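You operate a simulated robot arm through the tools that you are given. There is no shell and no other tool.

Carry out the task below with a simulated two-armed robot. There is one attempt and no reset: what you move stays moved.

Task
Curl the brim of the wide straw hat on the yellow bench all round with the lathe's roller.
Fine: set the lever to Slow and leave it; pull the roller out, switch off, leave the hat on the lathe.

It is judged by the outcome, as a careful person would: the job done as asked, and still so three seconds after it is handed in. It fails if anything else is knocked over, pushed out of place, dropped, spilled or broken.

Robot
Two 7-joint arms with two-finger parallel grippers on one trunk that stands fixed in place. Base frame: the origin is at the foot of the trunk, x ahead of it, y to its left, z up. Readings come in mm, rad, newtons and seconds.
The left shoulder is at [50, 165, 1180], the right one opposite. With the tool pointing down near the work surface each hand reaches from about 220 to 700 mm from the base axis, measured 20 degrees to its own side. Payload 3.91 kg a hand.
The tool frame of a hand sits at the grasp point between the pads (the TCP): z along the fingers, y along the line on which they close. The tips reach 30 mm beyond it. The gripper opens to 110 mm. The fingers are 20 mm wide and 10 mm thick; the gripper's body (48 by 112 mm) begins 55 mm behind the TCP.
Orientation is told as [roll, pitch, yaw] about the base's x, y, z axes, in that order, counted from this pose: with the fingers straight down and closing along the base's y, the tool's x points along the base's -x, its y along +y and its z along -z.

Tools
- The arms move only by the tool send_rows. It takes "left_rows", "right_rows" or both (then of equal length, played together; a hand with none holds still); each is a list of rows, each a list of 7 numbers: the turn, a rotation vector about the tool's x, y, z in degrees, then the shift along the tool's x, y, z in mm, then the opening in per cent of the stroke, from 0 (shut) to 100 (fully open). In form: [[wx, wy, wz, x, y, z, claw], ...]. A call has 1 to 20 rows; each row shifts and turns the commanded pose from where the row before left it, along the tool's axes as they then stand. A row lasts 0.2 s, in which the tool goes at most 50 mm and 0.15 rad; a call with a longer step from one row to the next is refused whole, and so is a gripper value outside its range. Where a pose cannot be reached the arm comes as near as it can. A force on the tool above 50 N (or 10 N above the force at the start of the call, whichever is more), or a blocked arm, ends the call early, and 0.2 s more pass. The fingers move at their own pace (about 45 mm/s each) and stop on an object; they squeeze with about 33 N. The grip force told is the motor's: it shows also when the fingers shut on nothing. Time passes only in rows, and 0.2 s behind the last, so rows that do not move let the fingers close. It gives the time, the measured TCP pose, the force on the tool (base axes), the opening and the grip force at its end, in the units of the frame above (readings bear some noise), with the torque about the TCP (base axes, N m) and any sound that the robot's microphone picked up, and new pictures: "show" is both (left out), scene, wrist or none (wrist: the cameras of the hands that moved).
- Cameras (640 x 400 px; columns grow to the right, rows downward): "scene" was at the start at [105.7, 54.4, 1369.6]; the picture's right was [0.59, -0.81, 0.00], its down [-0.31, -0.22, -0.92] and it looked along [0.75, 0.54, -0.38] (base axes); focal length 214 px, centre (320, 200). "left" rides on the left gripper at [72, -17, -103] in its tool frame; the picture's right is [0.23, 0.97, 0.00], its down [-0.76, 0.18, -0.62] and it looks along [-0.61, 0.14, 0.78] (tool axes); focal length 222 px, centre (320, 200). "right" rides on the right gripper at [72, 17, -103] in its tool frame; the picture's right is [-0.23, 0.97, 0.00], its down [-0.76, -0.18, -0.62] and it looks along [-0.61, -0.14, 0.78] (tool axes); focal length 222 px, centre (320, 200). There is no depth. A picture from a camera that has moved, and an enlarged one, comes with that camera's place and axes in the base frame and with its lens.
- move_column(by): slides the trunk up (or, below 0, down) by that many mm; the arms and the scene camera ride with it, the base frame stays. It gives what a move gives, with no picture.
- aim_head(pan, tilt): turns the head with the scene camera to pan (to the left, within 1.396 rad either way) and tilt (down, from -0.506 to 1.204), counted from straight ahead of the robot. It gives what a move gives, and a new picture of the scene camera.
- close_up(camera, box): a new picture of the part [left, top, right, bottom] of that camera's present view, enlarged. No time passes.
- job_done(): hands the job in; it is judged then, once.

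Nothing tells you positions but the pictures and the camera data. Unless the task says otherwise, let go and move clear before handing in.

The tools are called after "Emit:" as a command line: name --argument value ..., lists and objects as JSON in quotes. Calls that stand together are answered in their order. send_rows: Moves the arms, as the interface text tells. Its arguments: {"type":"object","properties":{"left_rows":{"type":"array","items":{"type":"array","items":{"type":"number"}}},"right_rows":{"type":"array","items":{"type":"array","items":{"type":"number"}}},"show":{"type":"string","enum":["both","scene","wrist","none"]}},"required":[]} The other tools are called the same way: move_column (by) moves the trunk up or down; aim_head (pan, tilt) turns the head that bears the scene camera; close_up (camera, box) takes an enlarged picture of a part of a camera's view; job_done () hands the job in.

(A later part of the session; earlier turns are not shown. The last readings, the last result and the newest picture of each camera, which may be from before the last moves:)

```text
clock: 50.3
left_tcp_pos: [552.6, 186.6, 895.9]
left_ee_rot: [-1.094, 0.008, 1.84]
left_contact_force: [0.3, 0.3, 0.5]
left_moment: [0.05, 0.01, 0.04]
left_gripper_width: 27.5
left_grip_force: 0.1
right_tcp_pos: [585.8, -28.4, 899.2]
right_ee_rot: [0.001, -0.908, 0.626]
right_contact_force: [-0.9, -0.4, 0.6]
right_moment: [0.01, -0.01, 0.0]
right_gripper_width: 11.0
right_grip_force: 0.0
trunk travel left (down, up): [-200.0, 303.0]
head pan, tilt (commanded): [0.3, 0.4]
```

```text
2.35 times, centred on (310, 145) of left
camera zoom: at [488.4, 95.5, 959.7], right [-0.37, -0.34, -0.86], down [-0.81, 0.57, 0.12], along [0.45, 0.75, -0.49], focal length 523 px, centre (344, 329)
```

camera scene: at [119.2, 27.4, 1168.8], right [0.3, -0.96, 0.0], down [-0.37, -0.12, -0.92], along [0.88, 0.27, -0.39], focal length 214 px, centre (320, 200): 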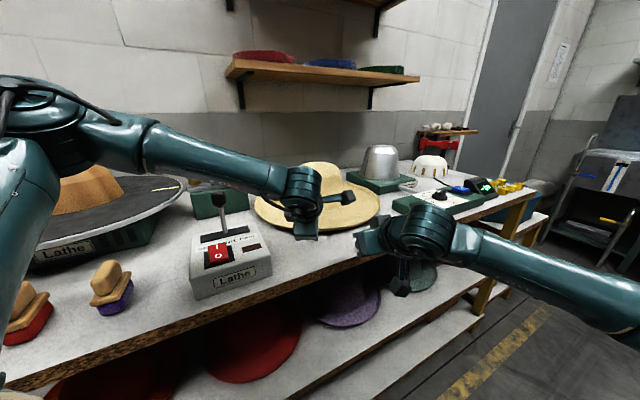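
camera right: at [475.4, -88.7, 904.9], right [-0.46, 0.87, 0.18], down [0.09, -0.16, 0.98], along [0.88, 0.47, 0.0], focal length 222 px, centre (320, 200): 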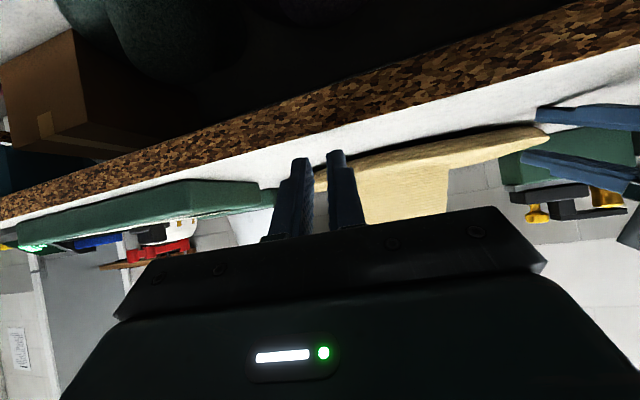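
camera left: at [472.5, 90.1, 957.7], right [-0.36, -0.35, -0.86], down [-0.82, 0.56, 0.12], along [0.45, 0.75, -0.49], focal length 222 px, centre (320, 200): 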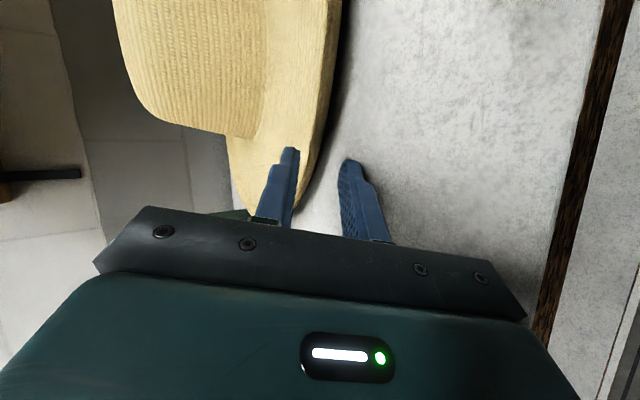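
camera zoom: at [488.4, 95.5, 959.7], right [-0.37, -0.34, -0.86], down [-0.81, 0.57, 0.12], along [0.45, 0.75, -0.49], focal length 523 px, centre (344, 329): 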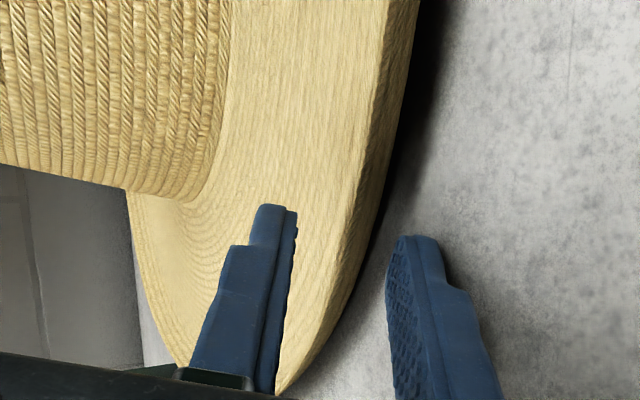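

Emit:
send_rows --left_rows '[[0, 0, 0, 0, -1.8, 3.57, 25], [0, 0, 0, 0, -1.8, 3.57, 25], [0, 0, 0, 0, 0, 0, 25]]' --show "none"

Emit:
close_up --camera "right" --box '[400, 110, 600, 230]'

```text
clock: 51.1
left_tcp_pos: [560.2, 187.8, 895.9]
left_ee_rot: [-1.093, 0.009, 1.838]
left_contact_force: [-0.6, 0.6, 0.1]
left_moment: [0.02, 0.01, 0.01]
left_gripper_width: 27.5
left_grip_force: 0.2
right_tcp_pos: [586.8, -28.5, 897.7]
right_ee_rot: [0.001, -0.909, 0.628]
right_contact_force: [-0.3, -0.1, 0.4]
right_moment: [0.03, -0.06, -0.01]
right_gripper_width: 11.1
right_grip_force: 0.1
trunk travel left (down, up): [-200.0, 303.0]
head pan, tilt (commanded): [0.3, 0.4]
```

```text
3.20 times, centred on (500, 170) of right
camera zoom: at [475.4, -88.4, 904.6], right [-0.46, 0.87, 0.18], down [0.09, -0.16, 0.98], along [0.88, 0.47, 0.0], focal length 711 px, centre (-256, 296)
```

zoom: 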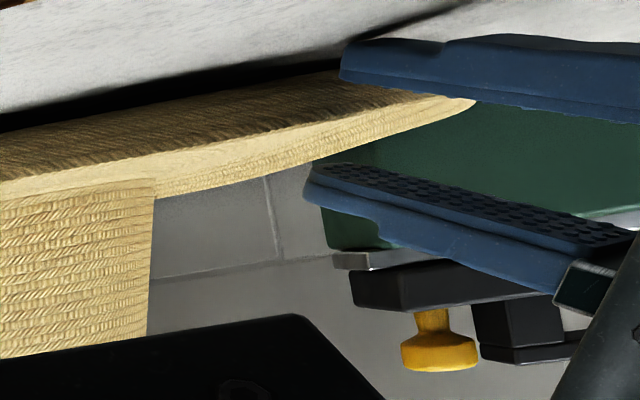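

Emit:
send_rows --left_rows '[[0, 0, 0, 0, -1.8, 3.57, 25], [0, 0, 0, 0, -1.8, 3.57, 25], [0, 0, 0, 0, 0, 0, 25]]' --show "none"

Emit:
close_up --camera "right" --box '[400, 110, 600, 230]'

Emit:
close_up --camera "left" --box '[220, 60, 400, 230]'

```text
clock: 51.9
left_tcp_pos: [569.1, 191.9, 896.5]
left_ee_rot: [-1.094, 0.008, 1.84]
left_contact_force: [-0.5, 0.2, 0.1]
left_moment: [-0.01, 0.01, 0.03]
left_gripper_width: 27.5
left_grip_force: 0.0
right_tcp_pos: [587.5, -27.7, 898.6]
right_ee_rot: [0.0, -0.907, 0.63]
right_contact_force: [0.1, -0.3, -0.1]
right_moment: [-0.02, -0.01, 0.0]
right_gripper_width: 11.1
right_grip_force: 0.1
trunk travel left (down, up): [-200.0, 303.0]
head pan, tilt (commanded): [0.3, 0.4]
```

```text
3.20 times, centred on (500, 170) of right
camera zoom: at [475.4, -88.4, 904.6], right [-0.46, 0.87, 0.18], down [0.09, -0.16, 0.98], along [0.88, 0.47, 0.0], focal length 711 px, centre (-256, 296)
```

zoom: 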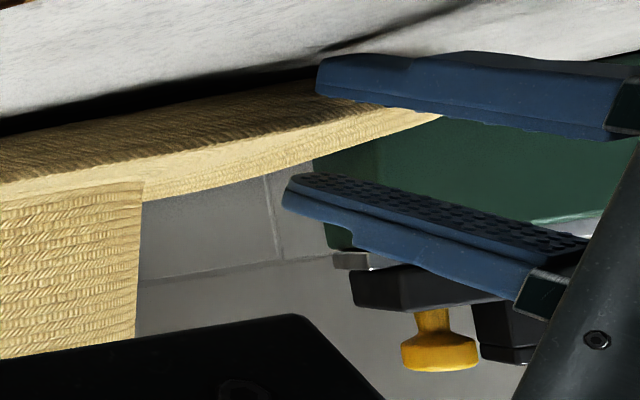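

```text
2.35 times, centred on (310, 145) of left
camera zoom: at [504.1, 99.9, 960.3], right [-0.37, -0.35, -0.86], down [-0.82, 0.57, 0.12], along [0.45, 0.75, -0.49], focal length 523 px, centre (344, 329)
```

zoom: 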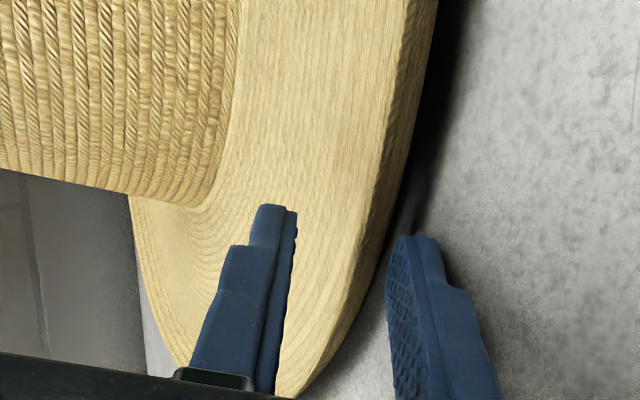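

The lower fingertip just nudged the hat back about 7 mm with almost no force, so the hat is very light. I'll back out, lift, and probe the brim's top surface farther in to learn its real solid shape.

Emit:
send_rows --left_rows '[[0, 0, 0, 0, 11.35, -22.3, 25], [0, 0, 0, 0, -26.7, -13.6, 10], [0, 0, 0, 0, -26.7, -13.6, 0], [-6, 0, 0, 0, 0, 0, 0], [-6, 0, 0, 0, 0, 0, 0], [-6, 0, 0, 0, 0, 0, 0], [0, 0, 0, 5.9, -22.4, 26, 0], [0, 0, 0, 5.9, -22.4, 26, 0], [0, 0, 0, 0, 0, 0, 0]]' --show "wrist"

Emit:
close_up --camera "right" --box '[300, 90, 640, 260]'

```text
clock: 53.9
left_tcp_pos: [613.4, 191.6, 948.5]
left_ee_rot: [-0.781, 0.009, 1.839]
left_contact_force: [0.3, 0.4, 0.2]
left_moment: [0.01, 0.0, -0.02]
left_gripper_width: 0.0
left_grip_force: 33.1
right_tcp_pos: [586.3, -27.4, 897.6]
right_ee_rot: [0.001, -0.908, 0.629]
right_contact_force: [0.2, 0.0, 0.3]
right_moment: [-0.01, 0.0, 0.02]
right_gripper_width: 11.0
right_grip_force: 0.0
trunk travel left (down, up): [-200.0, 303.0]
head pan, tilt (commanded): [0.3, 0.4]
camera left: at [571.9, 106.8, 1033.8], right [-0.61, -0.41, -0.68], down [-0.75, 0.59, 0.31], along [0.27, 0.7, -0.66], focal length 222 px, centre (320, 200)
```

left: 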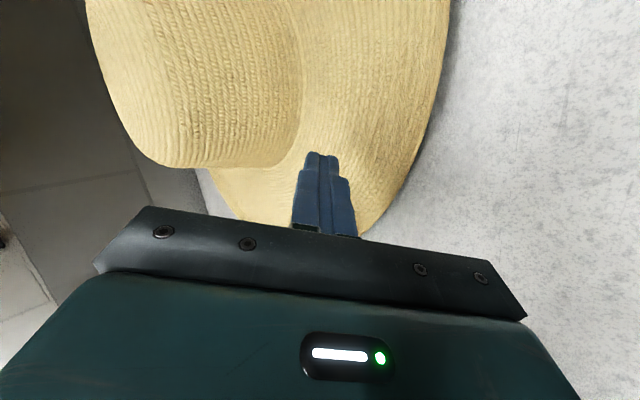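

```text
1.88 times, centred on (470, 175) of right
camera zoom: at [475.5, -88.4, 904.6], right [-0.46, 0.87, 0.18], down [0.09, -0.16, 0.98], along [0.88, 0.47, 0.0], focal length 418 px, centre (38, 247)
```

zoom: 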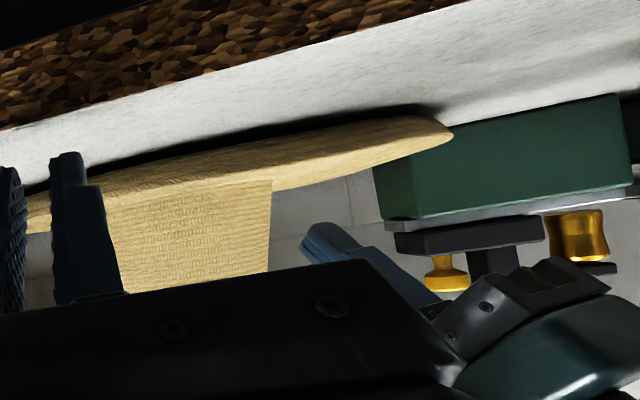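

Emit:
send_rows --left_rows '[[0, 0, 0, 0, 2.83, 2.83, 0], [0, 0, 0, 0, 2.83, 2.83, 0], [0, 0, 0, 0, 2.83, 2.83, 0], [0, 0, 0, 0, 2.83, 2.83, 0], [0, 0, 0, 0, 2.83, 2.83, 0]]' --show "none"

Emit:
send_rows --left_rows '[[0, 0, 0, 0, 2.83, 2.83, 0], [0, 0, 0, 0, 2.83, 2.83, 0], [0, 0, 0, 0, 2.83, 2.83, 0], [0, 0, 0, 0, 2.83, 2.83, 0]]' --show "none"

```text
clock: 55.1
left_tcp_pos: [612.3, 192.4, 932.8]
left_ee_rot: [-0.781, 0.008, 1.839]
left_contact_force: [0.1, -0.2, 0.0]
left_moment: [0.05, 0.0, 0.0]
left_gripper_width: 0.0
left_grip_force: 33.5
right_tcp_pos: [585.7, -28.3, 897.3]
right_ee_rot: [0.002, -0.907, 0.629]
right_contact_force: [0.6, -0.1, -0.1]
right_moment: [-0.02, -0.01, 0.01]
right_gripper_width: 11.0
right_grip_force: 0.1
trunk travel left (down, up): [-200.0, 303.0]
head pan, tilt (commanded): [0.3, 0.4]
```

```text
clock: 56.1
left_tcp_pos: [614.0, 191.3, 915.1]
left_ee_rot: [-0.779, 0.009, 1.839]
left_contact_force: [0.5, 0.2, 0.0]
left_moment: [0.03, -0.05, 0.02]
left_gripper_width: 0.0
left_grip_force: 33.1
right_tcp_pos: [586.6, -28.4, 898.7]
right_ee_rot: [0.002, -0.909, 0.628]
right_contact_force: [0.6, -0.8, 0.7]
right_moment: [0.01, 0.0, 0.0]
right_gripper_width: 10.7
right_grip_force: 0.0
trunk travel left (down, up): [-200.0, 303.0]
head pan, tilt (commanded): [0.3, 0.4]
```

Emit:
send_rows --left_rows '[[0, 0, 0, 0, 2.12, 2.12, 0], [0, 0, 0, 0, 2.12, 2.12, 0], [0, 0, 0, 0, 2.12, 2.12, 0]]' --show "none"

Emit:
send_rows --left_rows '[[0, 0, 0, 0, 1.42, 1.42, 0], [0, 0, 0, 0, 1.42, 1.42, 0], [0, 0, 0, 0, 1.42, 1.42, 0]]' --show "wrist"

```text
clock: 56.9
left_tcp_pos: [611.4, 191.8, 906.6]
left_ee_rot: [-0.782, 0.009, 1.838]
left_contact_force: [0.3, -0.5, 0.3]
left_moment: [-0.04, 0.04, -0.01]
left_gripper_width: 0.0
left_grip_force: 33.5
right_tcp_pos: [586.4, -28.9, 898.4]
right_ee_rot: [0.001, -0.908, 0.628]
right_contact_force: [-1.5, 1.0, -0.2]
right_moment: [-0.01, -0.01, 0.0]
right_gripper_width: 10.9
right_grip_force: 0.1
trunk travel left (down, up): [-200.0, 303.0]
head pan, tilt (commanded): [0.3, 0.4]
```

```text
clock: 57.7
left_tcp_pos: [613.0, 192.3, 900.8]
left_ee_rot: [-0.779, 0.008, 1.84]
left_contact_force: [-0.4, 0.9, 0.5]
left_moment: [0.02, 0.02, -0.01]
left_gripper_width: 0.0
left_grip_force: 32.8
right_tcp_pos: [586.5, -28.1, 898.5]
right_ee_rot: [0.002, -0.908, 0.629]
right_contact_force: [0.5, 0.2, 0.0]
right_moment: [0.01, -0.01, -0.01]
right_gripper_width: 10.9
right_grip_force: 0.0
trunk travel left (down, up): [-200.0, 303.0]
head pan, tilt (commanded): [0.3, 0.4]
camera left: at [571.9, 107.0, 986.2], right [-0.61, -0.41, -0.68], down [-0.75, 0.59, 0.31], along [0.27, 0.7, -0.66], focal length 222 px, centre (320, 200)
```

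left: 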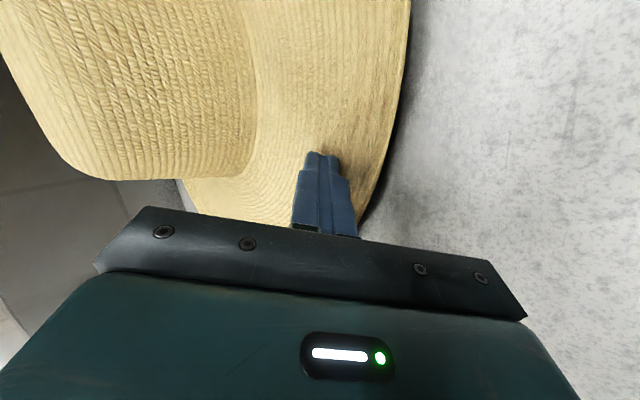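

Emit:
send_rows --left_rows '[[0, 0, 0, 0, 1.42, 1.42, 0], [0, 0, 0, 0, 1.42, 1.42, 0], [0, 0, 0, 0, 1.42, 1.42, 0]]' --show "none"

Emit:
close_up --camera "right" --box '[300, 90, 640, 260]'

Emit:
close_up --camera "left" --box '[220, 60, 430, 230]'

```text
clock: 58.5
left_tcp_pos: [613.5, 191.6, 897.3]
left_ee_rot: [-0.787, 0.01, 1.838]
left_contact_force: [1.0, 2.3, 9.1]
left_moment: [0.09, -0.15, 0.03]
left_gripper_width: 0.3
left_grip_force: 33.2
right_tcp_pos: [586.6, -29.0, 898.4]
right_ee_rot: [0.0, -0.909, 0.629]
right_contact_force: [0.1, -0.1, 0.2]
right_moment: [0.0, -0.01, 0.01]
right_gripper_width: 10.9
right_grip_force: 0.1
trunk travel left (down, up): [-200.0, 303.0]
head pan, tilt (commanded): [0.3, 0.4]
```

```text
1.88 times, centred on (470, 175) of right
camera zoom: at [474.9, -88.5, 905.2], right [-0.46, 0.87, 0.18], down [0.09, -0.16, 0.98], along [0.88, 0.47, 0.0], focal length 418 px, centre (38, 247)
```

zoom: 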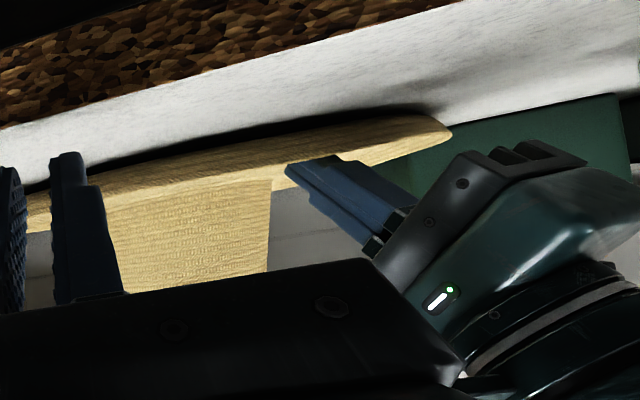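

```text
2.35 times, centred on (325, 145) of left
camera zoom: at [570.9, 106.4, 982.9], right [-0.6, -0.41, -0.69], down [-0.75, 0.59, 0.31], along [0.28, 0.7, -0.66], focal length 523 px, centre (308, 329)
```

zoom: 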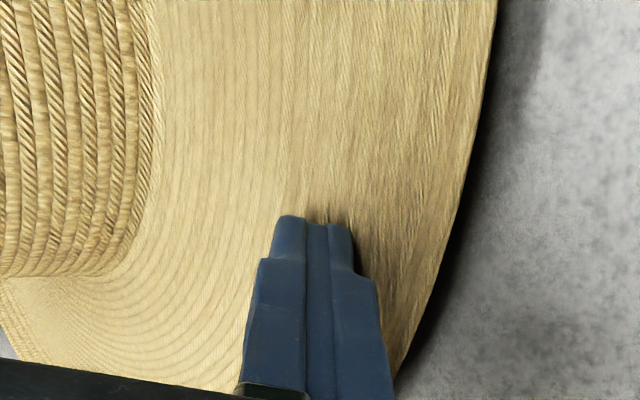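

The brim top here is at about z 870, and the rim itself is about z 884, so the edge is a wedge tapering outward. A pitch of about 36° bisects that wedge. I'll back off and set up the pinch with that pitch and an 18 mm opening.

Emit:
send_rows --left_rows '[[0, 0, 0, 0, -14.2, -14.2, 0], [0, 0, 0, 0, -14.2, -14.2, 10], [4.5, 0, 0, 0, 0, 0, 16], [4.5, 0, 0, 0, 0, 0, 16], [0, 0, 0, -6.2, 30.4, -19.8, 16], [0, 0, 0, -6.2, 30.4, -19.8, 16], [0, 0, 0, 0, 0, 0, 16]]' --show "wrist"

Emit:
close_up --camera "right" --box '[400, 110, 600, 230]'

Emit:
close_up --camera "left" --box '[250, 90, 390, 220]'

```text
clock: 60.1
left_tcp_pos: [545.6, 185.4, 908.7]
left_ee_rot: [-0.941, 0.008, 1.841]
left_contact_force: [0.8, 0.7, -0.4]
left_moment: [-0.03, 0.0, 0.02]
left_gripper_width: 17.7
left_grip_force: 0.1
right_tcp_pos: [586.9, -29.0, 898.1]
right_ee_rot: [-0.001, -0.908, 0.628]
right_contact_force: [0.5, -0.3, -0.5]
right_moment: [0.0, 0.02, 0.01]
right_gripper_width: 11.0
right_grip_force: 0.0
trunk travel left (down, up): [-200.0, 303.0]
head pan, tilt (commanded): [0.3, 0.4]
camera left: at [491.7, 96.0, 984.5], right [-0.49, -0.38, -0.78], down [-0.79, 0.57, 0.22], along [0.37, 0.73, -0.58], focal length 222 px, centre (320, 200)
```

left: 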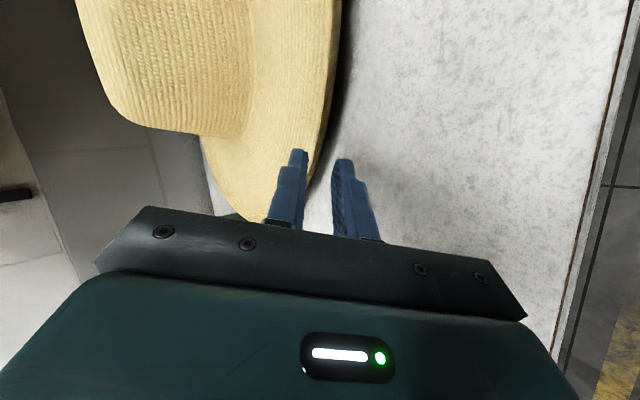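

```text
3.20 times, centred on (500, 170) of right
camera zoom: at [475.4, -88.4, 904.6], right [-0.46, 0.87, 0.18], down [0.09, -0.16, 0.98], along [0.88, 0.47, 0.0], focal length 711 px, centre (-256, 296)
```

zoom: 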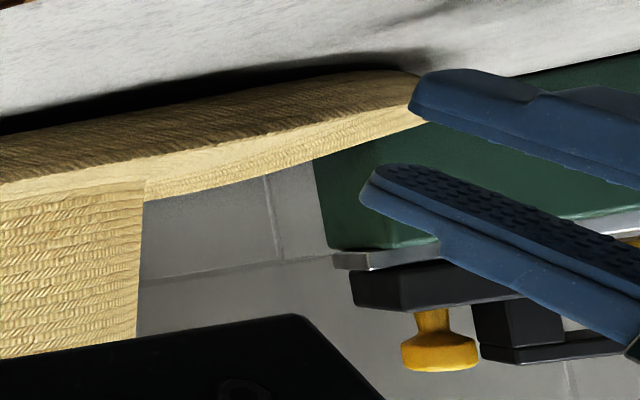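

```text
3.08 times, centred on (320, 155) of left
camera zoom: at [491.7, 96.0, 984.5], right [-0.49, -0.38, -0.78], down [-0.79, 0.57, 0.22], along [0.37, 0.73, -0.58], focal length 684 px, centre (320, 338)
```

zoom: 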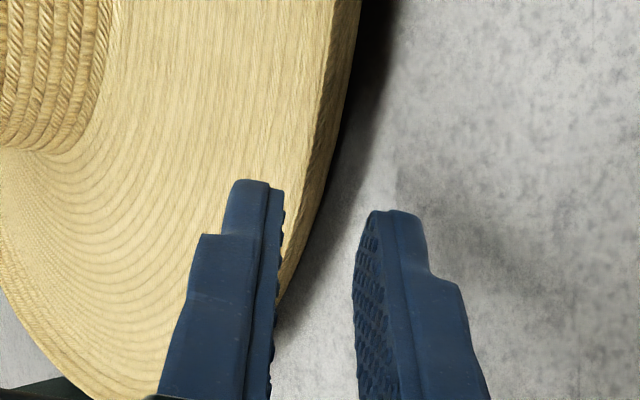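

The rim is at [584, 196, 884] in this view. I'll shift up slightly and advance so the fingertips straddle the rim by about 14 mm.

Emit:
send_rows --left_rows '[[0, 0, 0, 0, -2.4, 6, 16], [0, 0, 0, 0, -2.3, 6, 16], [0, 0, 0, 0, 0, 6, 16], [0, 0, 0, 0, 0, 6, 16]]' --show "none"

Emit:
close_up --camera "left" --box '[250, 90, 390, 220]'

Emit:
close_up --camera "right" --box '[400, 110, 600, 230]'

```text
clock: 61.1
left_tcp_pos: [565.8, 190.5, 899.0]
left_ee_rot: [-0.94, 0.01, 1.84]
left_contact_force: [-1.1, -0.6, 3.4]
left_moment: [0.0, -0.07, 0.01]
left_gripper_width: 18.3
left_grip_force: 0.5
right_tcp_pos: [585.5, -28.8, 898.7]
right_ee_rot: [0.001, -0.908, 0.628]
right_contact_force: [0.7, 0.3, 0.0]
right_moment: [0.0, -0.03, -0.03]
right_gripper_width: 10.9
right_grip_force: 0.1
trunk travel left (down, up): [-200.0, 303.0]
head pan, tilt (commanded): [0.3, 0.4]
```

```text
3.08 times, centred on (320, 155) of left
camera zoom: at [511.7, 101.9, 974.3], right [-0.49, -0.38, -0.78], down [-0.79, 0.58, 0.22], along [0.37, 0.73, -0.58], focal length 684 px, centre (320, 338)
```

zoom: 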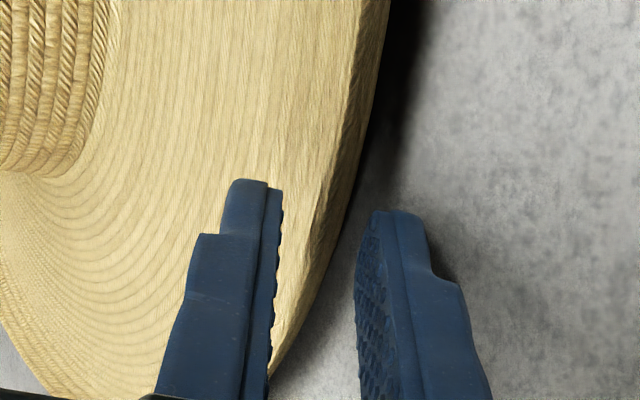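

```text
3.20 times, centred on (500, 170) of right
camera zoom: at [475.2, -88.5, 904.9], right [-0.46, 0.87, 0.18], down [0.09, -0.16, 0.98], along [0.88, 0.47, 0.0], focal length 711 px, centre (-256, 296)
```

zoom: 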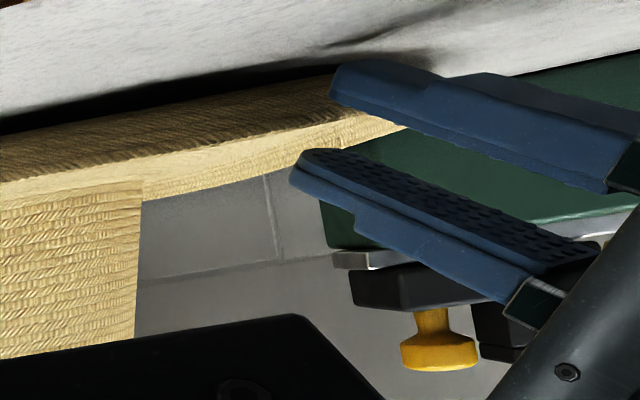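

The contact points fit a brim edge that is solid like a rounded bead, about 28 mm thick and roughly centred 14 mm inside the rim. A near-vertical grasp, with one finger outside the rim and one inside the brim, should hold it. I'll set that up above the rim.

Emit:
send_rows --left_rows '[[0, 0, 0, 0, 0, -25, 16], [0, 0, 0, 0, -20.2, -14.7, 30], [0, 0, 0, 0, -20.2, -14.7, 42], [-8.17, 0, 0, 0, 0, 0, 42], [-8.17, 0, 0, 0, 0, 0, 42], [-8.17, 0, 0, 0, 0, 0, 42], [-8.17, 0, 0, 0, 0, 0, 42], [-8.17, 0, 0, 0, 0, 0, 42], [-8.17, 0, 0, 0, 0, 0, 42], [0, 0, 0, 0, -26.1, 9.1, 42], [0, 0, 0, 0, -26.1, 9.1, 42], [0, 0, 0, 0, 0, 0, 42]]' --show "both"

Emit:
close_up --camera "right" --box '[400, 110, 600, 230]'

Emit:
close_up --camera "left" --box '[220, 60, 430, 230]'

```text
clock: 63.7
left_tcp_pos: [565.3, 226.7, 941.7]
left_ee_rot: [-0.083, 0.008, 1.839]
left_contact_force: [-0.4, 0.3, -0.1]
left_moment: [0.06, -0.03, -0.02]
left_gripper_width: 46.2
left_grip_force: 0.1
left hand out of reach, approached as far as the arm can: row 9, 10, 11
right_tcp_pos: [586.9, -28.8, 897.6]
right_ee_rot: [0.0, -0.907, 0.628]
right_contact_force: [0.4, -0.3, -0.3]
right_moment: [0.02, -0.02, 0.04]
right_gripper_width: 11.1
right_grip_force: 0.0
trunk travel left (down, up): [-200.0, 303.0]
head pan, tilt (commanded): [0.3, 0.4]
camera scene: at [119.1, 27.4, 1168.8], right [0.3, -0.96, 0.0], down [-0.37, -0.12, -0.92], along [0.88, 0.27, -0.39], focal length 214 px, centre (320, 200)
camera left: at [590.8, 160.5, 1046.5], right [-0.88, -0.48, -0.08], down [-0.42, 0.68, 0.6], along [-0.23, 0.56, -0.8], focal length 222 px, centre (320, 200)
```

scene: 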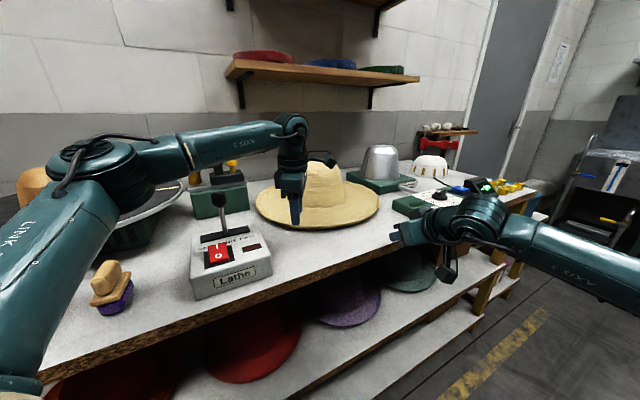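
left: 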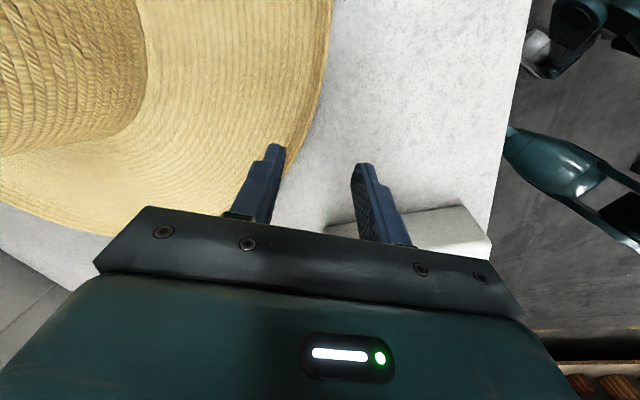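

```text
3.20 times, centred on (500, 170) of right
camera zoom: at [475.5, -88.4, 904.6], right [-0.46, 0.87, 0.18], down [0.09, -0.16, 0.98], along [0.88, 0.47, 0.0], focal length 711 px, centre (-256, 296)
```

zoom: 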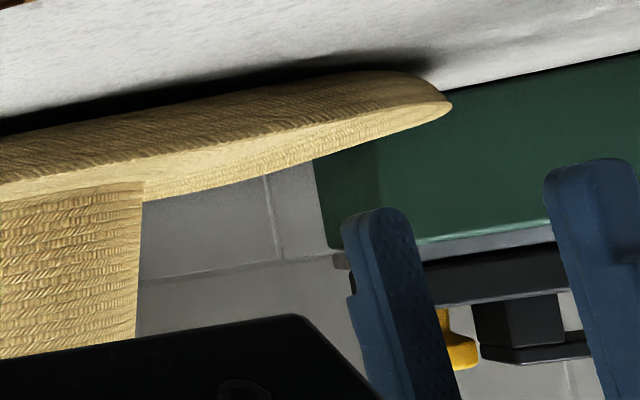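

```text
2.35 times, centred on (325, 145) of left
camera zoom: at [590.8, 160.5, 1046.5], right [-0.88, -0.48, -0.08], down [-0.42, 0.68, 0.6], along [-0.23, 0.56, -0.8], focal length 523 px, centre (308, 329)
```

zoom: 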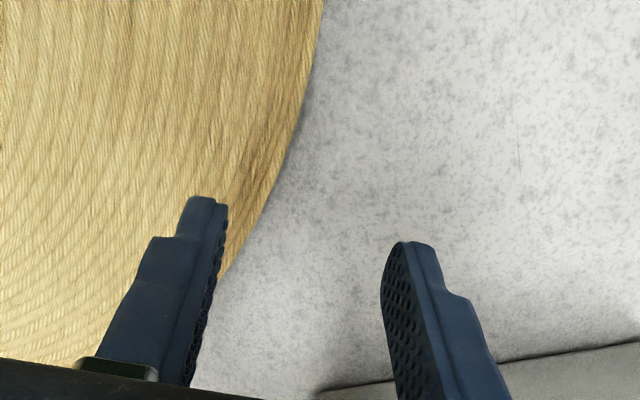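

In this steep pose the shoulder is now too low. I'll raise the trunk by 150 mm and bring the hand to the right spot above the rim.

Emit:
move_column --by 150

Emit:
send_rows --left_rows '[[0, 0, 0, 17.5, -12, 25, 42], [0, 0, 0, 17.5, -12, 25, 42], [0, 0, 0, 0, 0, 40, 42], [0, 0, 0, 0, 0, 40, 42], [0, 0, 0, 0, 0, 0, 42]]' --show "wrist"

```text
clock: 65.4
left_tcp_pos: [565.7, 227.4, 1091.6]
left_ee_rot: [-0.083, 0.011, 1.837]
left_contact_force: [-0.7, 0.3, -0.2]
left_moment: [0.0, 0.0, -0.02]
left_gripper_width: 46.3
left_grip_force: 0.1
right_tcp_pos: [585.8, -28.5, 1048.5]
right_ee_rot: [0.001, -0.907, 0.629]
right_contact_force: [-0.1, 0.1, -0.4]
right_moment: [-0.02, 0.03, -0.02]
right_gripper_width: 10.9
right_grip_force: 0.0
trunk travel left (down, up): [-350.0, 153.0]
head pan, tilt (commanded): [0.3, 0.4]
```

```text
clock: 66.6
left_tcp_pos: [562.8, 231.9, 966.2]
left_ee_rot: [-0.082, 0.012, 1.839]
left_contact_force: [-0.2, -0.3, 0.0]
left_moment: [0.03, 0.02, 0.01]
left_gripper_width: 45.8
left_grip_force: 0.0
left hand out of reach, approached as far as the arm can: row 1, 2, 4
right_tcp_pos: [587.3, -28.4, 1048.9]
right_ee_rot: [0.001, -0.907, 0.628]
right_contact_force: [-0.2, -0.2, 0.0]
right_moment: [0.01, -0.01, 0.01]
right_gripper_width: 11.1
right_grip_force: 0.0
trunk travel left (down, up): [-350.0, 153.0]
head pan, tilt (commanded): [0.3, 0.4]
camera left: at [587.4, 164.7, 1070.2], right [-0.88, -0.48, -0.08], down [-0.43, 0.68, 0.6], along [-0.23, 0.56, -0.8], focal length 222 px, centre (320, 200)
```

left: 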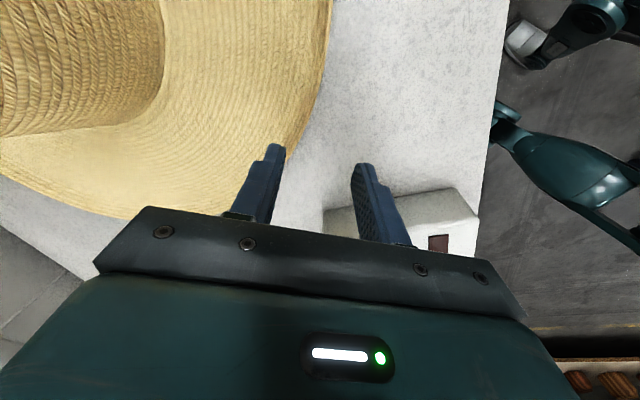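

The wrist's twist limit blocks moving right with this yaw. I'll turn the hand so the fingers close along x and grip the rim at its nearest-x point, around [593, 240].

Emit:
send_rows --left_rows '[[0, 0, 7.7, 0, 0, 0, 42], [0, 0, 7.7, 0, 0, 0, 42], [0, 0, 0, -4, -13.5, 19.2, 42], [0, 0, 0, -4, -13.5, 19.2, 42], [0, 0, 0, 0, 0, 0, 42]]' --show "both"

Emit:
close_up --camera "left" --box '[190, 40, 450, 230]'

```text
clock: 67.8
left_tcp_pos: [567.3, 253.5, 940.5]
left_ee_rot: [-0.087, -0.012, 1.569]
left_contact_force: [-0.6, 0.5, 0.4]
left_moment: [-0.03, -0.03, 0.02]
left_gripper_width: 46.2
left_grip_force: 0.0
left hand out of reach, approached as far as the arm can: row 3, 4
right_tcp_pos: [587.4, -28.6, 1047.5]
right_ee_rot: [0.0, -0.909, 0.627]
right_contact_force: [-0.3, 0.9, -0.3]
right_moment: [0.01, -0.01, -0.02]
right_gripper_width: 11.0
right_grip_force: 0.0
trunk travel left (down, up): [-350.0, 153.0]
head pan, tilt (commanded): [0.3, 0.4]
camera scene: at [119.1, 27.4, 1318.8], right [0.3, -0.96, 0.0], down [-0.37, -0.12, -0.92], along [0.88, 0.27, -0.39], focal length 214 px, centre (320, 200)
camera left: at [573.7, 180.0, 1044.0], right [-0.97, -0.23, -0.09], down [-0.23, 0.75, 0.61], along [-0.08, 0.62, -0.78], focal length 222 px, centre (320, 200)
```

scene: 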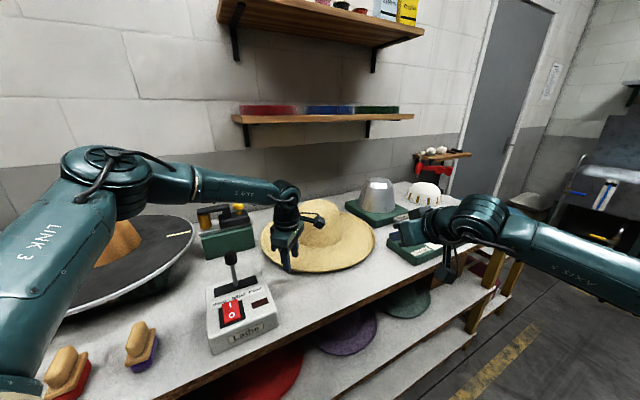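
left: 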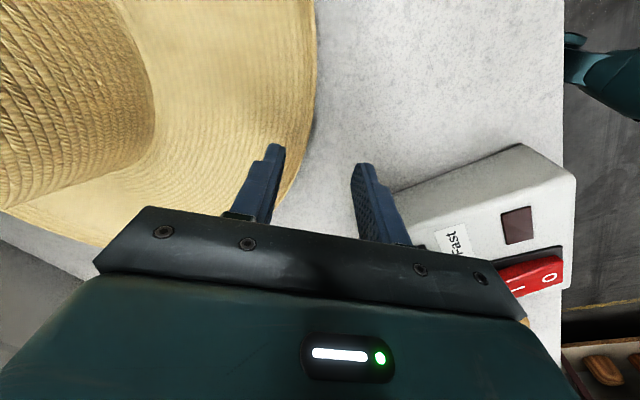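

```text
2.11 times, centred on (320, 135) of left
camera zoom: at [573.7, 180.0, 1044.0], right [-0.97, -0.23, -0.09], down [-0.23, 0.75, 0.61], along [-0.08, 0.62, -0.78], focal length 468 px, centre (320, 337)
```

zoom: 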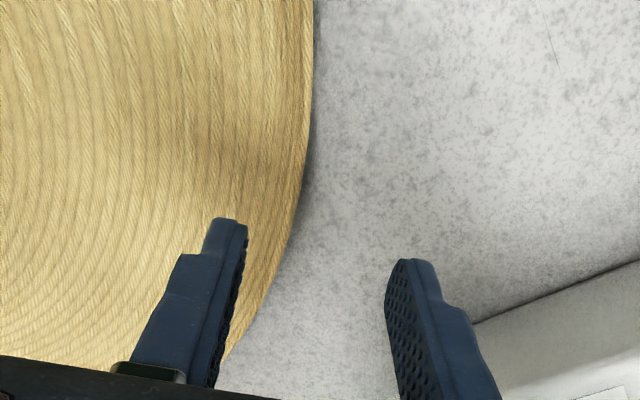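

Reach is still limited. I'll test in free air whether a smaller tool yaw frees up the reach.

Emit:
send_rows --left_rows '[[0, 0, 8, 0, 0, -10, 42], [0, 0, 8, 0, 0, 0, 42], [0, 0, 8, 0, 0, 0, 42], [0, 0, 8, 0, 0, 0, 42], [0, 0, 0, 10, -25, 0, 42], [0, 0, 0, 0, 0, 0, 42]]' --show "none"

```text
clock: 69.2
left_tcp_pos: [566.2, 239.4, 956.0]
left_ee_rot: [-0.067, -0.055, 1.014]
left_contact_force: [-0.8, -0.3, 0.6]
left_moment: [-0.01, -0.01, -0.02]
left_gripper_width: 46.1
left_grip_force: 0.2
left hand out of reach, approached as far as the arm can: row 5
right_tcp_pos: [586.3, -29.9, 1048.5]
right_ee_rot: [0.003, -0.908, 0.629]
right_contact_force: [0.1, 0.6, 0.2]
right_moment: [-0.02, 0.02, 0.01]
right_gripper_width: 11.1
right_grip_force: 0.0
trunk travel left (down, up): [-350.0, 153.0]
head pan, tilt (commanded): [0.3, 0.4]
```

The tool-down reach of the left arm is about 520 mm from its shoulder, so I'll bring the light hat closer. The right hand can hook inside the brim and drag it toward the bench front. First I'll move the left hand out of the way and bring the right hand over the front-right brim.

Emit:
send_rows --left_rows '[[0, 0, 0, -2.1, 23.9, -32, 42], [0, 0, 0, -2.1, 23.9, -32, 42], [0, 0, 0, -2.1, 23.9, -32, 42], [0, 0, 0, -2.1, 23.9, -32, 42]]' --show "none"

Emit:
send_rows --right_rows '[[0, 0, 0, -2.9, 22.2, 39.4, 0], [0, 0, 0, -2.9, 22.2, 39.4, 0], [0, 0, 0, -2.9, 22.2, 39.4, 0], [0, 0, 0, -2.9, 22.2, 39.4, 0], [0, 0, 0, 0, 0, 0, 0]]' --show "both"

```text
clock: 70.2
left_tcp_pos: [478.1, 297.8, 1077.9]
left_ee_rot: [-0.063, -0.055, 1.016]
left_contact_force: [-0.4, -0.6, 0.3]
left_moment: [0.04, -0.01, -0.01]
left_gripper_width: 46.4
left_grip_force: 0.0
right_tcp_pos: [586.0, -29.2, 1048.1]
right_ee_rot: [-0.001, -0.907, 0.629]
right_contact_force: [0.1, -0.1, 0.1]
right_moment: [0.0, 0.01, -0.03]
right_gripper_width: 11.1
right_grip_force: 0.0
trunk travel left (down, up): [-350.0, 153.0]
head pan, tilt (commanded): [0.3, 0.4]
```

```text
clock: 71.4
left_tcp_pos: [481.5, 297.7, 1078.5]
left_ee_rot: [-0.065, -0.054, 1.015]
left_contact_force: [0.5, -0.8, -0.4]
left_moment: [-0.01, 0.03, 0.01]
left_gripper_width: 46.0
left_grip_force: 0.0
right_tcp_pos: [641.2, 122.2, 962.2]
right_ee_rot: [0.001, -0.908, 0.63]
right_contact_force: [1.0, -0.2, 0.3]
right_moment: [-0.02, -0.03, -0.01]
right_gripper_width: 0.0
right_grip_force: 32.4
trunk travel left (down, up): [-350.0, 153.0]
head pan, tilt (commanded): [0.3, 0.4]
camera scene: at [119.0, 27.3, 1318.8], right [0.3, -0.96, 0.0], down [-0.37, -0.12, -0.92], along [0.88, 0.27, -0.39], focal length 214 px, centre (320, 200)
camera right: at [530.1, 62.6, 967.4], right [-0.46, 0.87, 0.18], down [0.09, -0.16, 0.98], along [0.88, 0.47, 0.0], focal length 222 px, centre (320, 200)
```

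scene: 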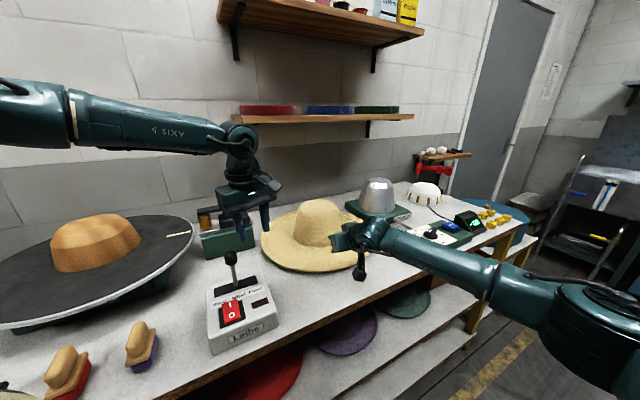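
right: 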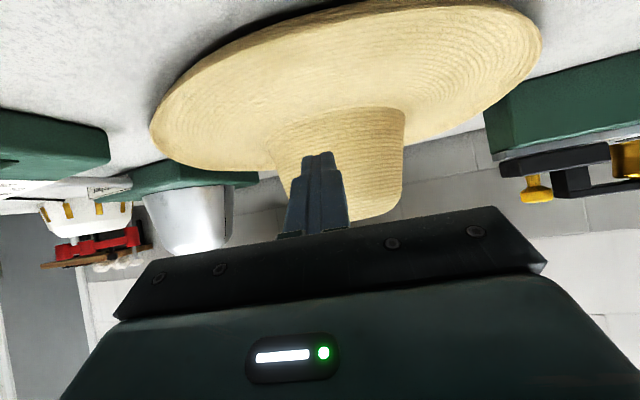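

Emit:
send_rows --right_rows '[[0, 0, 0, 22.9, 0, 17.8, 0], [0, 0, 0, 22.9, 0, 17.8, 0], [0, 0, 0, 0, 0, 0, 0]]' --show "wrist"

Emit:
close_up --camera "right" --box '[200, 40, 460, 220]'

```text
clock: 72.2
left_tcp_pos: [481.2, 298.4, 1077.5]
left_ee_rot: [-0.066, -0.054, 1.014]
left_contact_force: [0.4, -0.6, -0.2]
left_moment: [0.03, -0.02, 0.0]
left_gripper_width: 46.0
left_grip_force: 0.0
right_tcp_pos: [641.4, 119.7, 902.7]
right_ee_rot: [0.001, -0.908, 0.627]
right_contact_force: [0.1, 0.3, -0.2]
right_moment: [-0.02, 0.02, 0.0]
right_gripper_width: 0.1
right_grip_force: 32.8
trunk travel left (down, up): [-350.0, 153.0]
head pan, tilt (commanded): [0.3, 0.4]
camera right: at [529.8, 60.9, 909.0], right [-0.46, 0.87, 0.18], down [0.09, -0.16, 0.98], along [0.88, 0.47, 0.0], focal length 222 px, centre (320, 200)
```

right: 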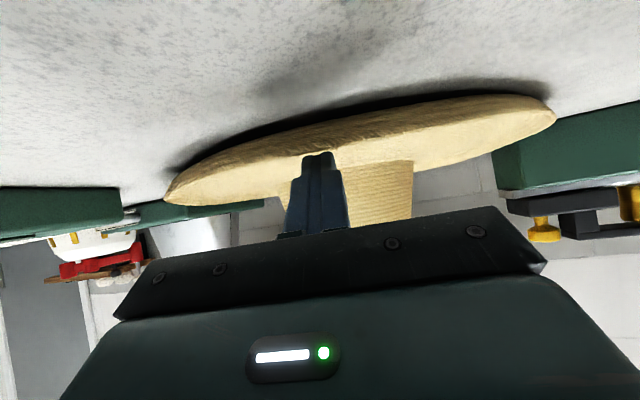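

```text
2.22 times, centred on (330, 130) of right
camera zoom: at [529.8, 60.9, 909.0], right [-0.46, 0.87, 0.18], down [0.09, -0.16, 0.98], along [0.88, 0.47, 0.0], focal length 494 px, centre (298, 356)
```

zoom: 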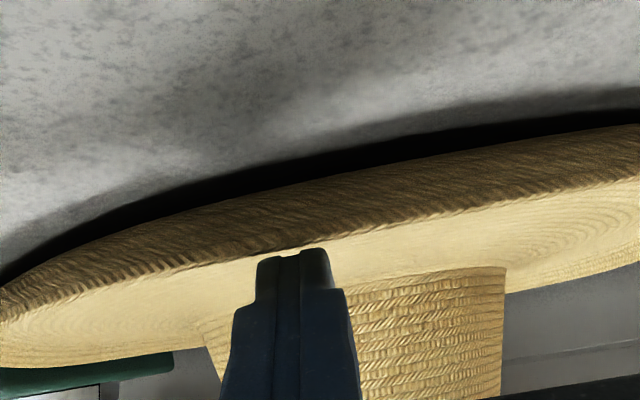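

The right fingertips are inside the brim just above its surface. I'll pull the hat toward the bench front by about 110 mm in small steps.

Emit:
send_rows --right_rows '[[0, 0, 0, 9.8, -1.2, -12.6, 0], [0, 0, 0, 9.8, -1.2, -12.6, 0], [0, 0, 0, 9.8, -1.2, -12.6, 0], [0, 0, 0, 9.8, -1.2, -12.6, 0], [0, 0, 0, 0, 0, 0, 0]]' --show "both"

```text
clock: 73.4
left_tcp_pos: [480.8, 298.4, 1077.3]
left_ee_rot: [-0.065, -0.055, 1.014]
left_contact_force: [0.1, -1.0, 0.2]
left_moment: [0.0, 0.01, -0.02]
left_gripper_width: 46.1
left_grip_force: 0.1
right_tcp_pos: [589.6, 79.4, 904.1]
right_ee_rot: [0.002, -0.908, 0.628]
right_contact_force: [-0.2, 0.2, -0.6]
right_moment: [-0.01, 0.0, 0.02]
right_gripper_width: 0.0
right_grip_force: 33.1
trunk travel left (down, up): [-350.0, 153.0]
head pan, tilt (commanded): [0.3, 0.4]
camera scene: at [119.1, 27.4, 1318.8], right [0.3, -0.96, 0.0], down [-0.37, -0.12, -0.92], along [0.88, 0.27, -0.39], focal length 214 px, centre (320, 200)
camera right: at [479.3, 18.9, 910.4], right [-0.46, 0.87, 0.18], down [0.09, -0.16, 0.98], along [0.88, 0.47, 0.0], focal length 222 px, centre (320, 200)
```

scene: 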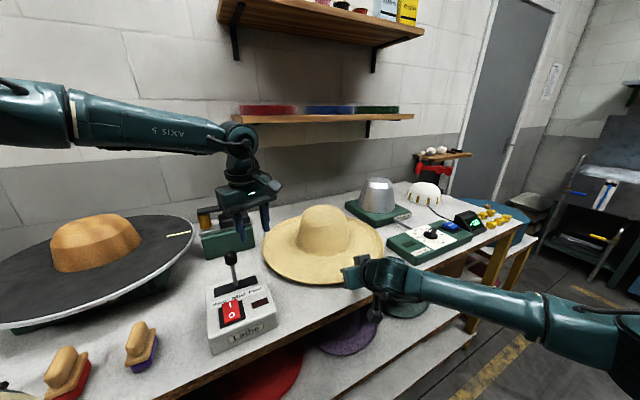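
right: 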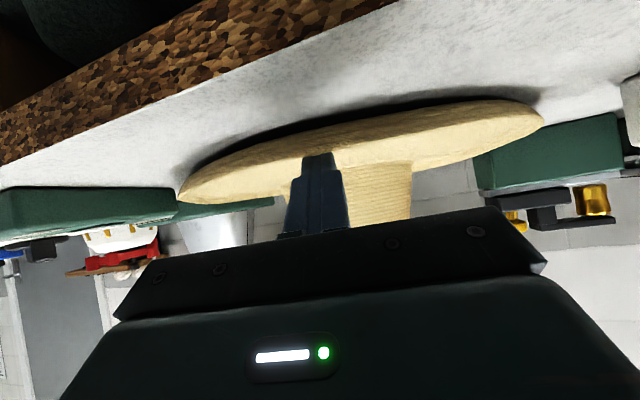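

The hat follows. I'll continue pulling.

Emit:
send_rows --right_rows '[[0, 0, 0, 9.8, -1.2, -12.6, 0], [0, 0, 0, 9.8, -1.2, -12.6, 0], [0, 0, 0, 9.8, -1.2, -12.6, 0], [0, 0, 0, 9.8, -1.2, -12.6, 0], [0, 0, 0, 0, 0, 0, 0]]' --show "both"

Emit:
close_up --camera "scene" --box '[190, 180, 450, 340]'

```text
clock: 74.6
left_tcp_pos: [480.2, 298.3, 1078.3]
left_ee_rot: [-0.065, -0.054, 1.015]
left_contact_force: [0.2, 0.4, -0.5]
left_moment: [-0.01, 0.01, 0.0]
left_gripper_width: 46.2
left_grip_force: 0.1
right_tcp_pos: [542.3, 36.7, 903.8]
right_ee_rot: [-0.001, -0.91, 0.63]
right_contact_force: [2.4, 3.4, 10.3]
right_moment: [0.08, -0.07, 0.02]
right_gripper_width: 0.1
right_grip_force: 32.7
trunk travel left (down, up): [-350.0, 153.0]
head pan, tilt (commanded): [0.3, 0.4]
camera scene: at [118.4, 27.6, 1319.0], right [0.3, -0.96, 0.0], down [-0.37, -0.12, -0.92], along [0.88, 0.27, -0.39], focal length 214 px, centre (320, 200)
camera right: at [431.4, -23.6, 909.6], right [-0.46, 0.87, 0.18], down [0.08, -0.16, 0.98], along [0.88, 0.47, 0.0], focal length 222 px, centre (320, 200)
```

scene: 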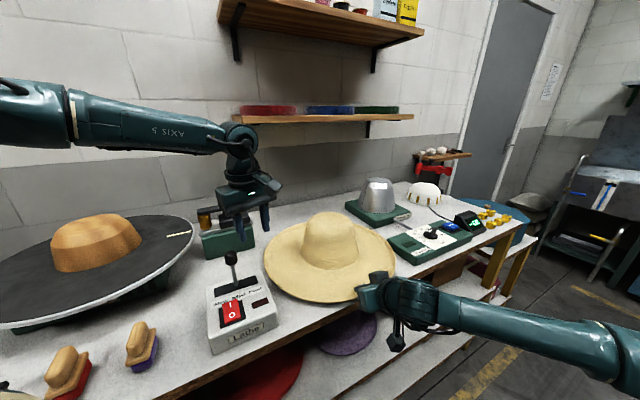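
right: 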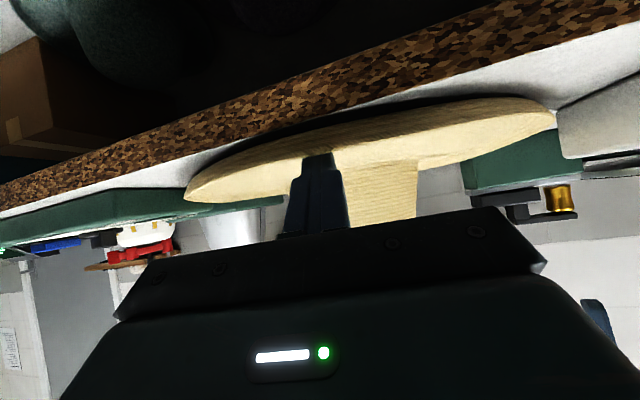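

```text
2.46 times, centred on (320, 260) of scene
camera zoom: at [118.4, 27.6, 1319.0], right [0.3, -0.96, 0.0], down [-0.37, -0.12, -0.92], along [0.88, 0.27, -0.39], focal length 528 px, centre (320, 52)
```

zoom: 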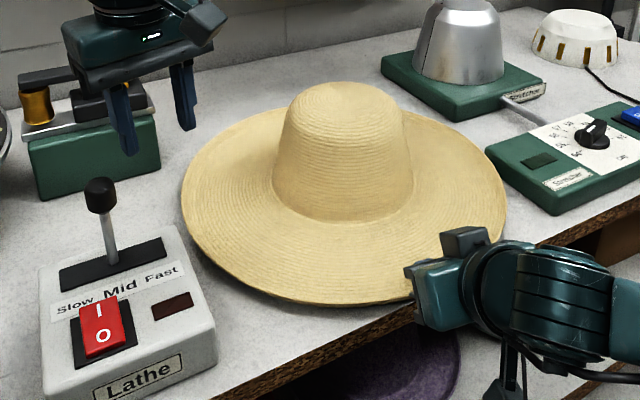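

The hat is now centred near [693, 172], with its front rim just at the bench edge. I'll withdraw the right hand, then bring the left hand above the rim at about [513, 238] with the fingers pointing down and closing radially.

Emit:
send_rows --right_rows '[[0, 0, 0, -23.6, 0, -18.5, 0], [0, 0, 0, -23.6, 0, -18.5, 0], [0, 0, 0, 13.1, -21.5, -33.1, 0], [0, 0, 0, 13.1, -21.5, -33.1, 0], [0, 0, 0, 13.1, -21.5, -33.1, 0], [0, 0, 0, 13.1, -21.5, -33.1, 0]]' --show "none"

Emit:
send_rows --left_rows '[[0, 0, -6, 0, 0, 0, 42], [0, 0, -6, 0, 0, 0, 42], [0, 0, 0, 15.2, -14.1, 39.6, 42], [0, 0, 0, 15.2, -14.1, 39.6, 42], [0, 0, 0, 15.2, -14.1, 39.6, 42], [0, 0, 0, 0, 0, 0, 42]]' --show "both"

Emit:
close_up --camera "left" --box '[190, 40, 450, 230]'

```text
clock: 76.0
left_tcp_pos: [481.2, 298.1, 1077.7]
left_ee_rot: [-0.065, -0.056, 1.015]
left_contact_force: [0.5, 0.0, -0.6]
left_moment: [0.05, 0.01, -0.01]
left_gripper_width: 46.0
left_grip_force: 0.2
right_tcp_pos: [479.8, -115.2, 1003.1]
right_ee_rot: [-0.001, -0.908, 0.63]
right_contact_force: [0.4, -0.1, 0.2]
right_moment: [0.01, -0.01, 0.0]
right_gripper_width: 0.0
right_grip_force: 33.0
trunk travel left (down, up): [-350.0, 153.0]
head pan, tilt (commanded): [0.3, 0.4]
```

```text
clock: 77.4
left_tcp_pos: [512.9, 241.9, 959.9]
left_ee_rot: [-0.076, -0.04, 1.224]
left_contact_force: [-0.2, -0.1, 0.2]
left_moment: [-0.05, 0.03, -0.03]
left_gripper_width: 45.9
left_grip_force: 0.0
right_tcp_pos: [480.2, -115.4, 1001.3]
right_ee_rot: [0.002, -0.909, 0.629]
right_contact_force: [-0.1, 0.2, -0.5]
right_moment: [0.0, -0.02, 0.02]
right_gripper_width: 0.0
right_grip_force: 33.2
trunk travel left (down, up): [-350.0, 153.0]
head pan, tilt (commanded): [0.3, 0.4]
camera scene: at [119.0, 27.3, 1318.9], right [0.3, -0.96, 0.0], down [-0.37, -0.11, -0.92], along [0.88, 0.27, -0.39], focal length 214 px, centre (320, 200)
camera left: at [493.5, 166.6, 1060.6], right [-0.99, 0.12, -0.08], down [0.04, 0.77, 0.64], along [0.14, 0.63, -0.77], focal length 222 px, centre (320, 200)
```

scene: 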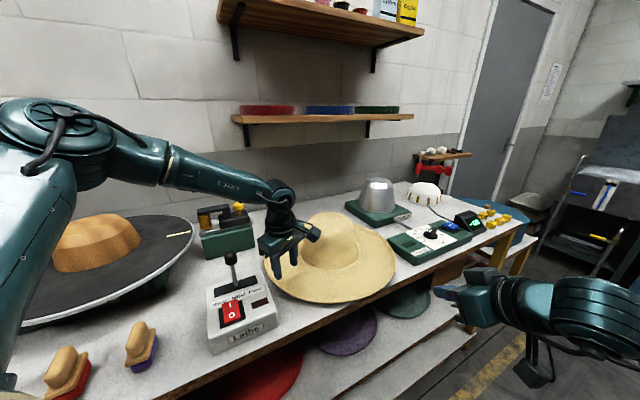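
left: 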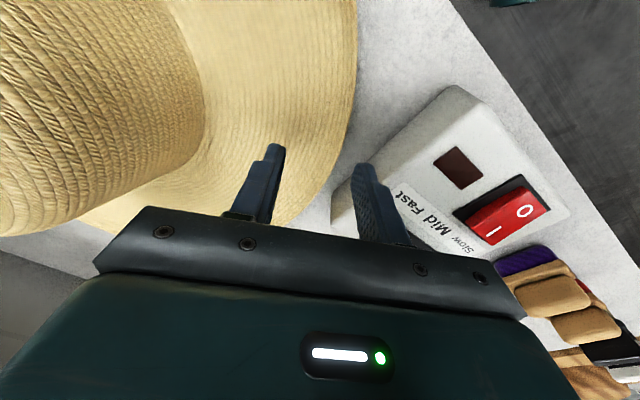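

```text
2.11 times, centred on (320, 135) of left
camera zoom: at [493.5, 166.6, 1060.6], right [-0.99, 0.12, -0.08], down [0.04, 0.77, 0.64], along [0.14, 0.63, -0.77], focal length 468 px, centre (320, 337)
```

zoom: 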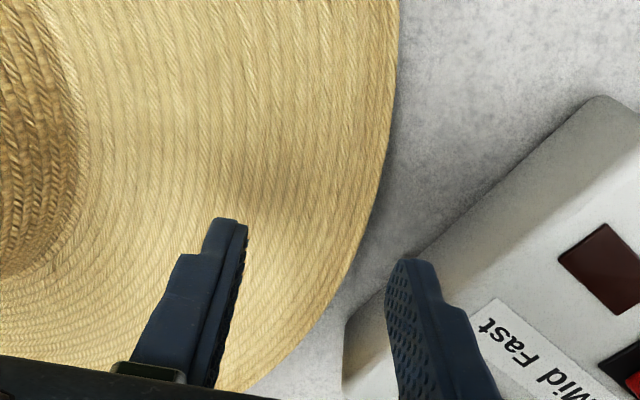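

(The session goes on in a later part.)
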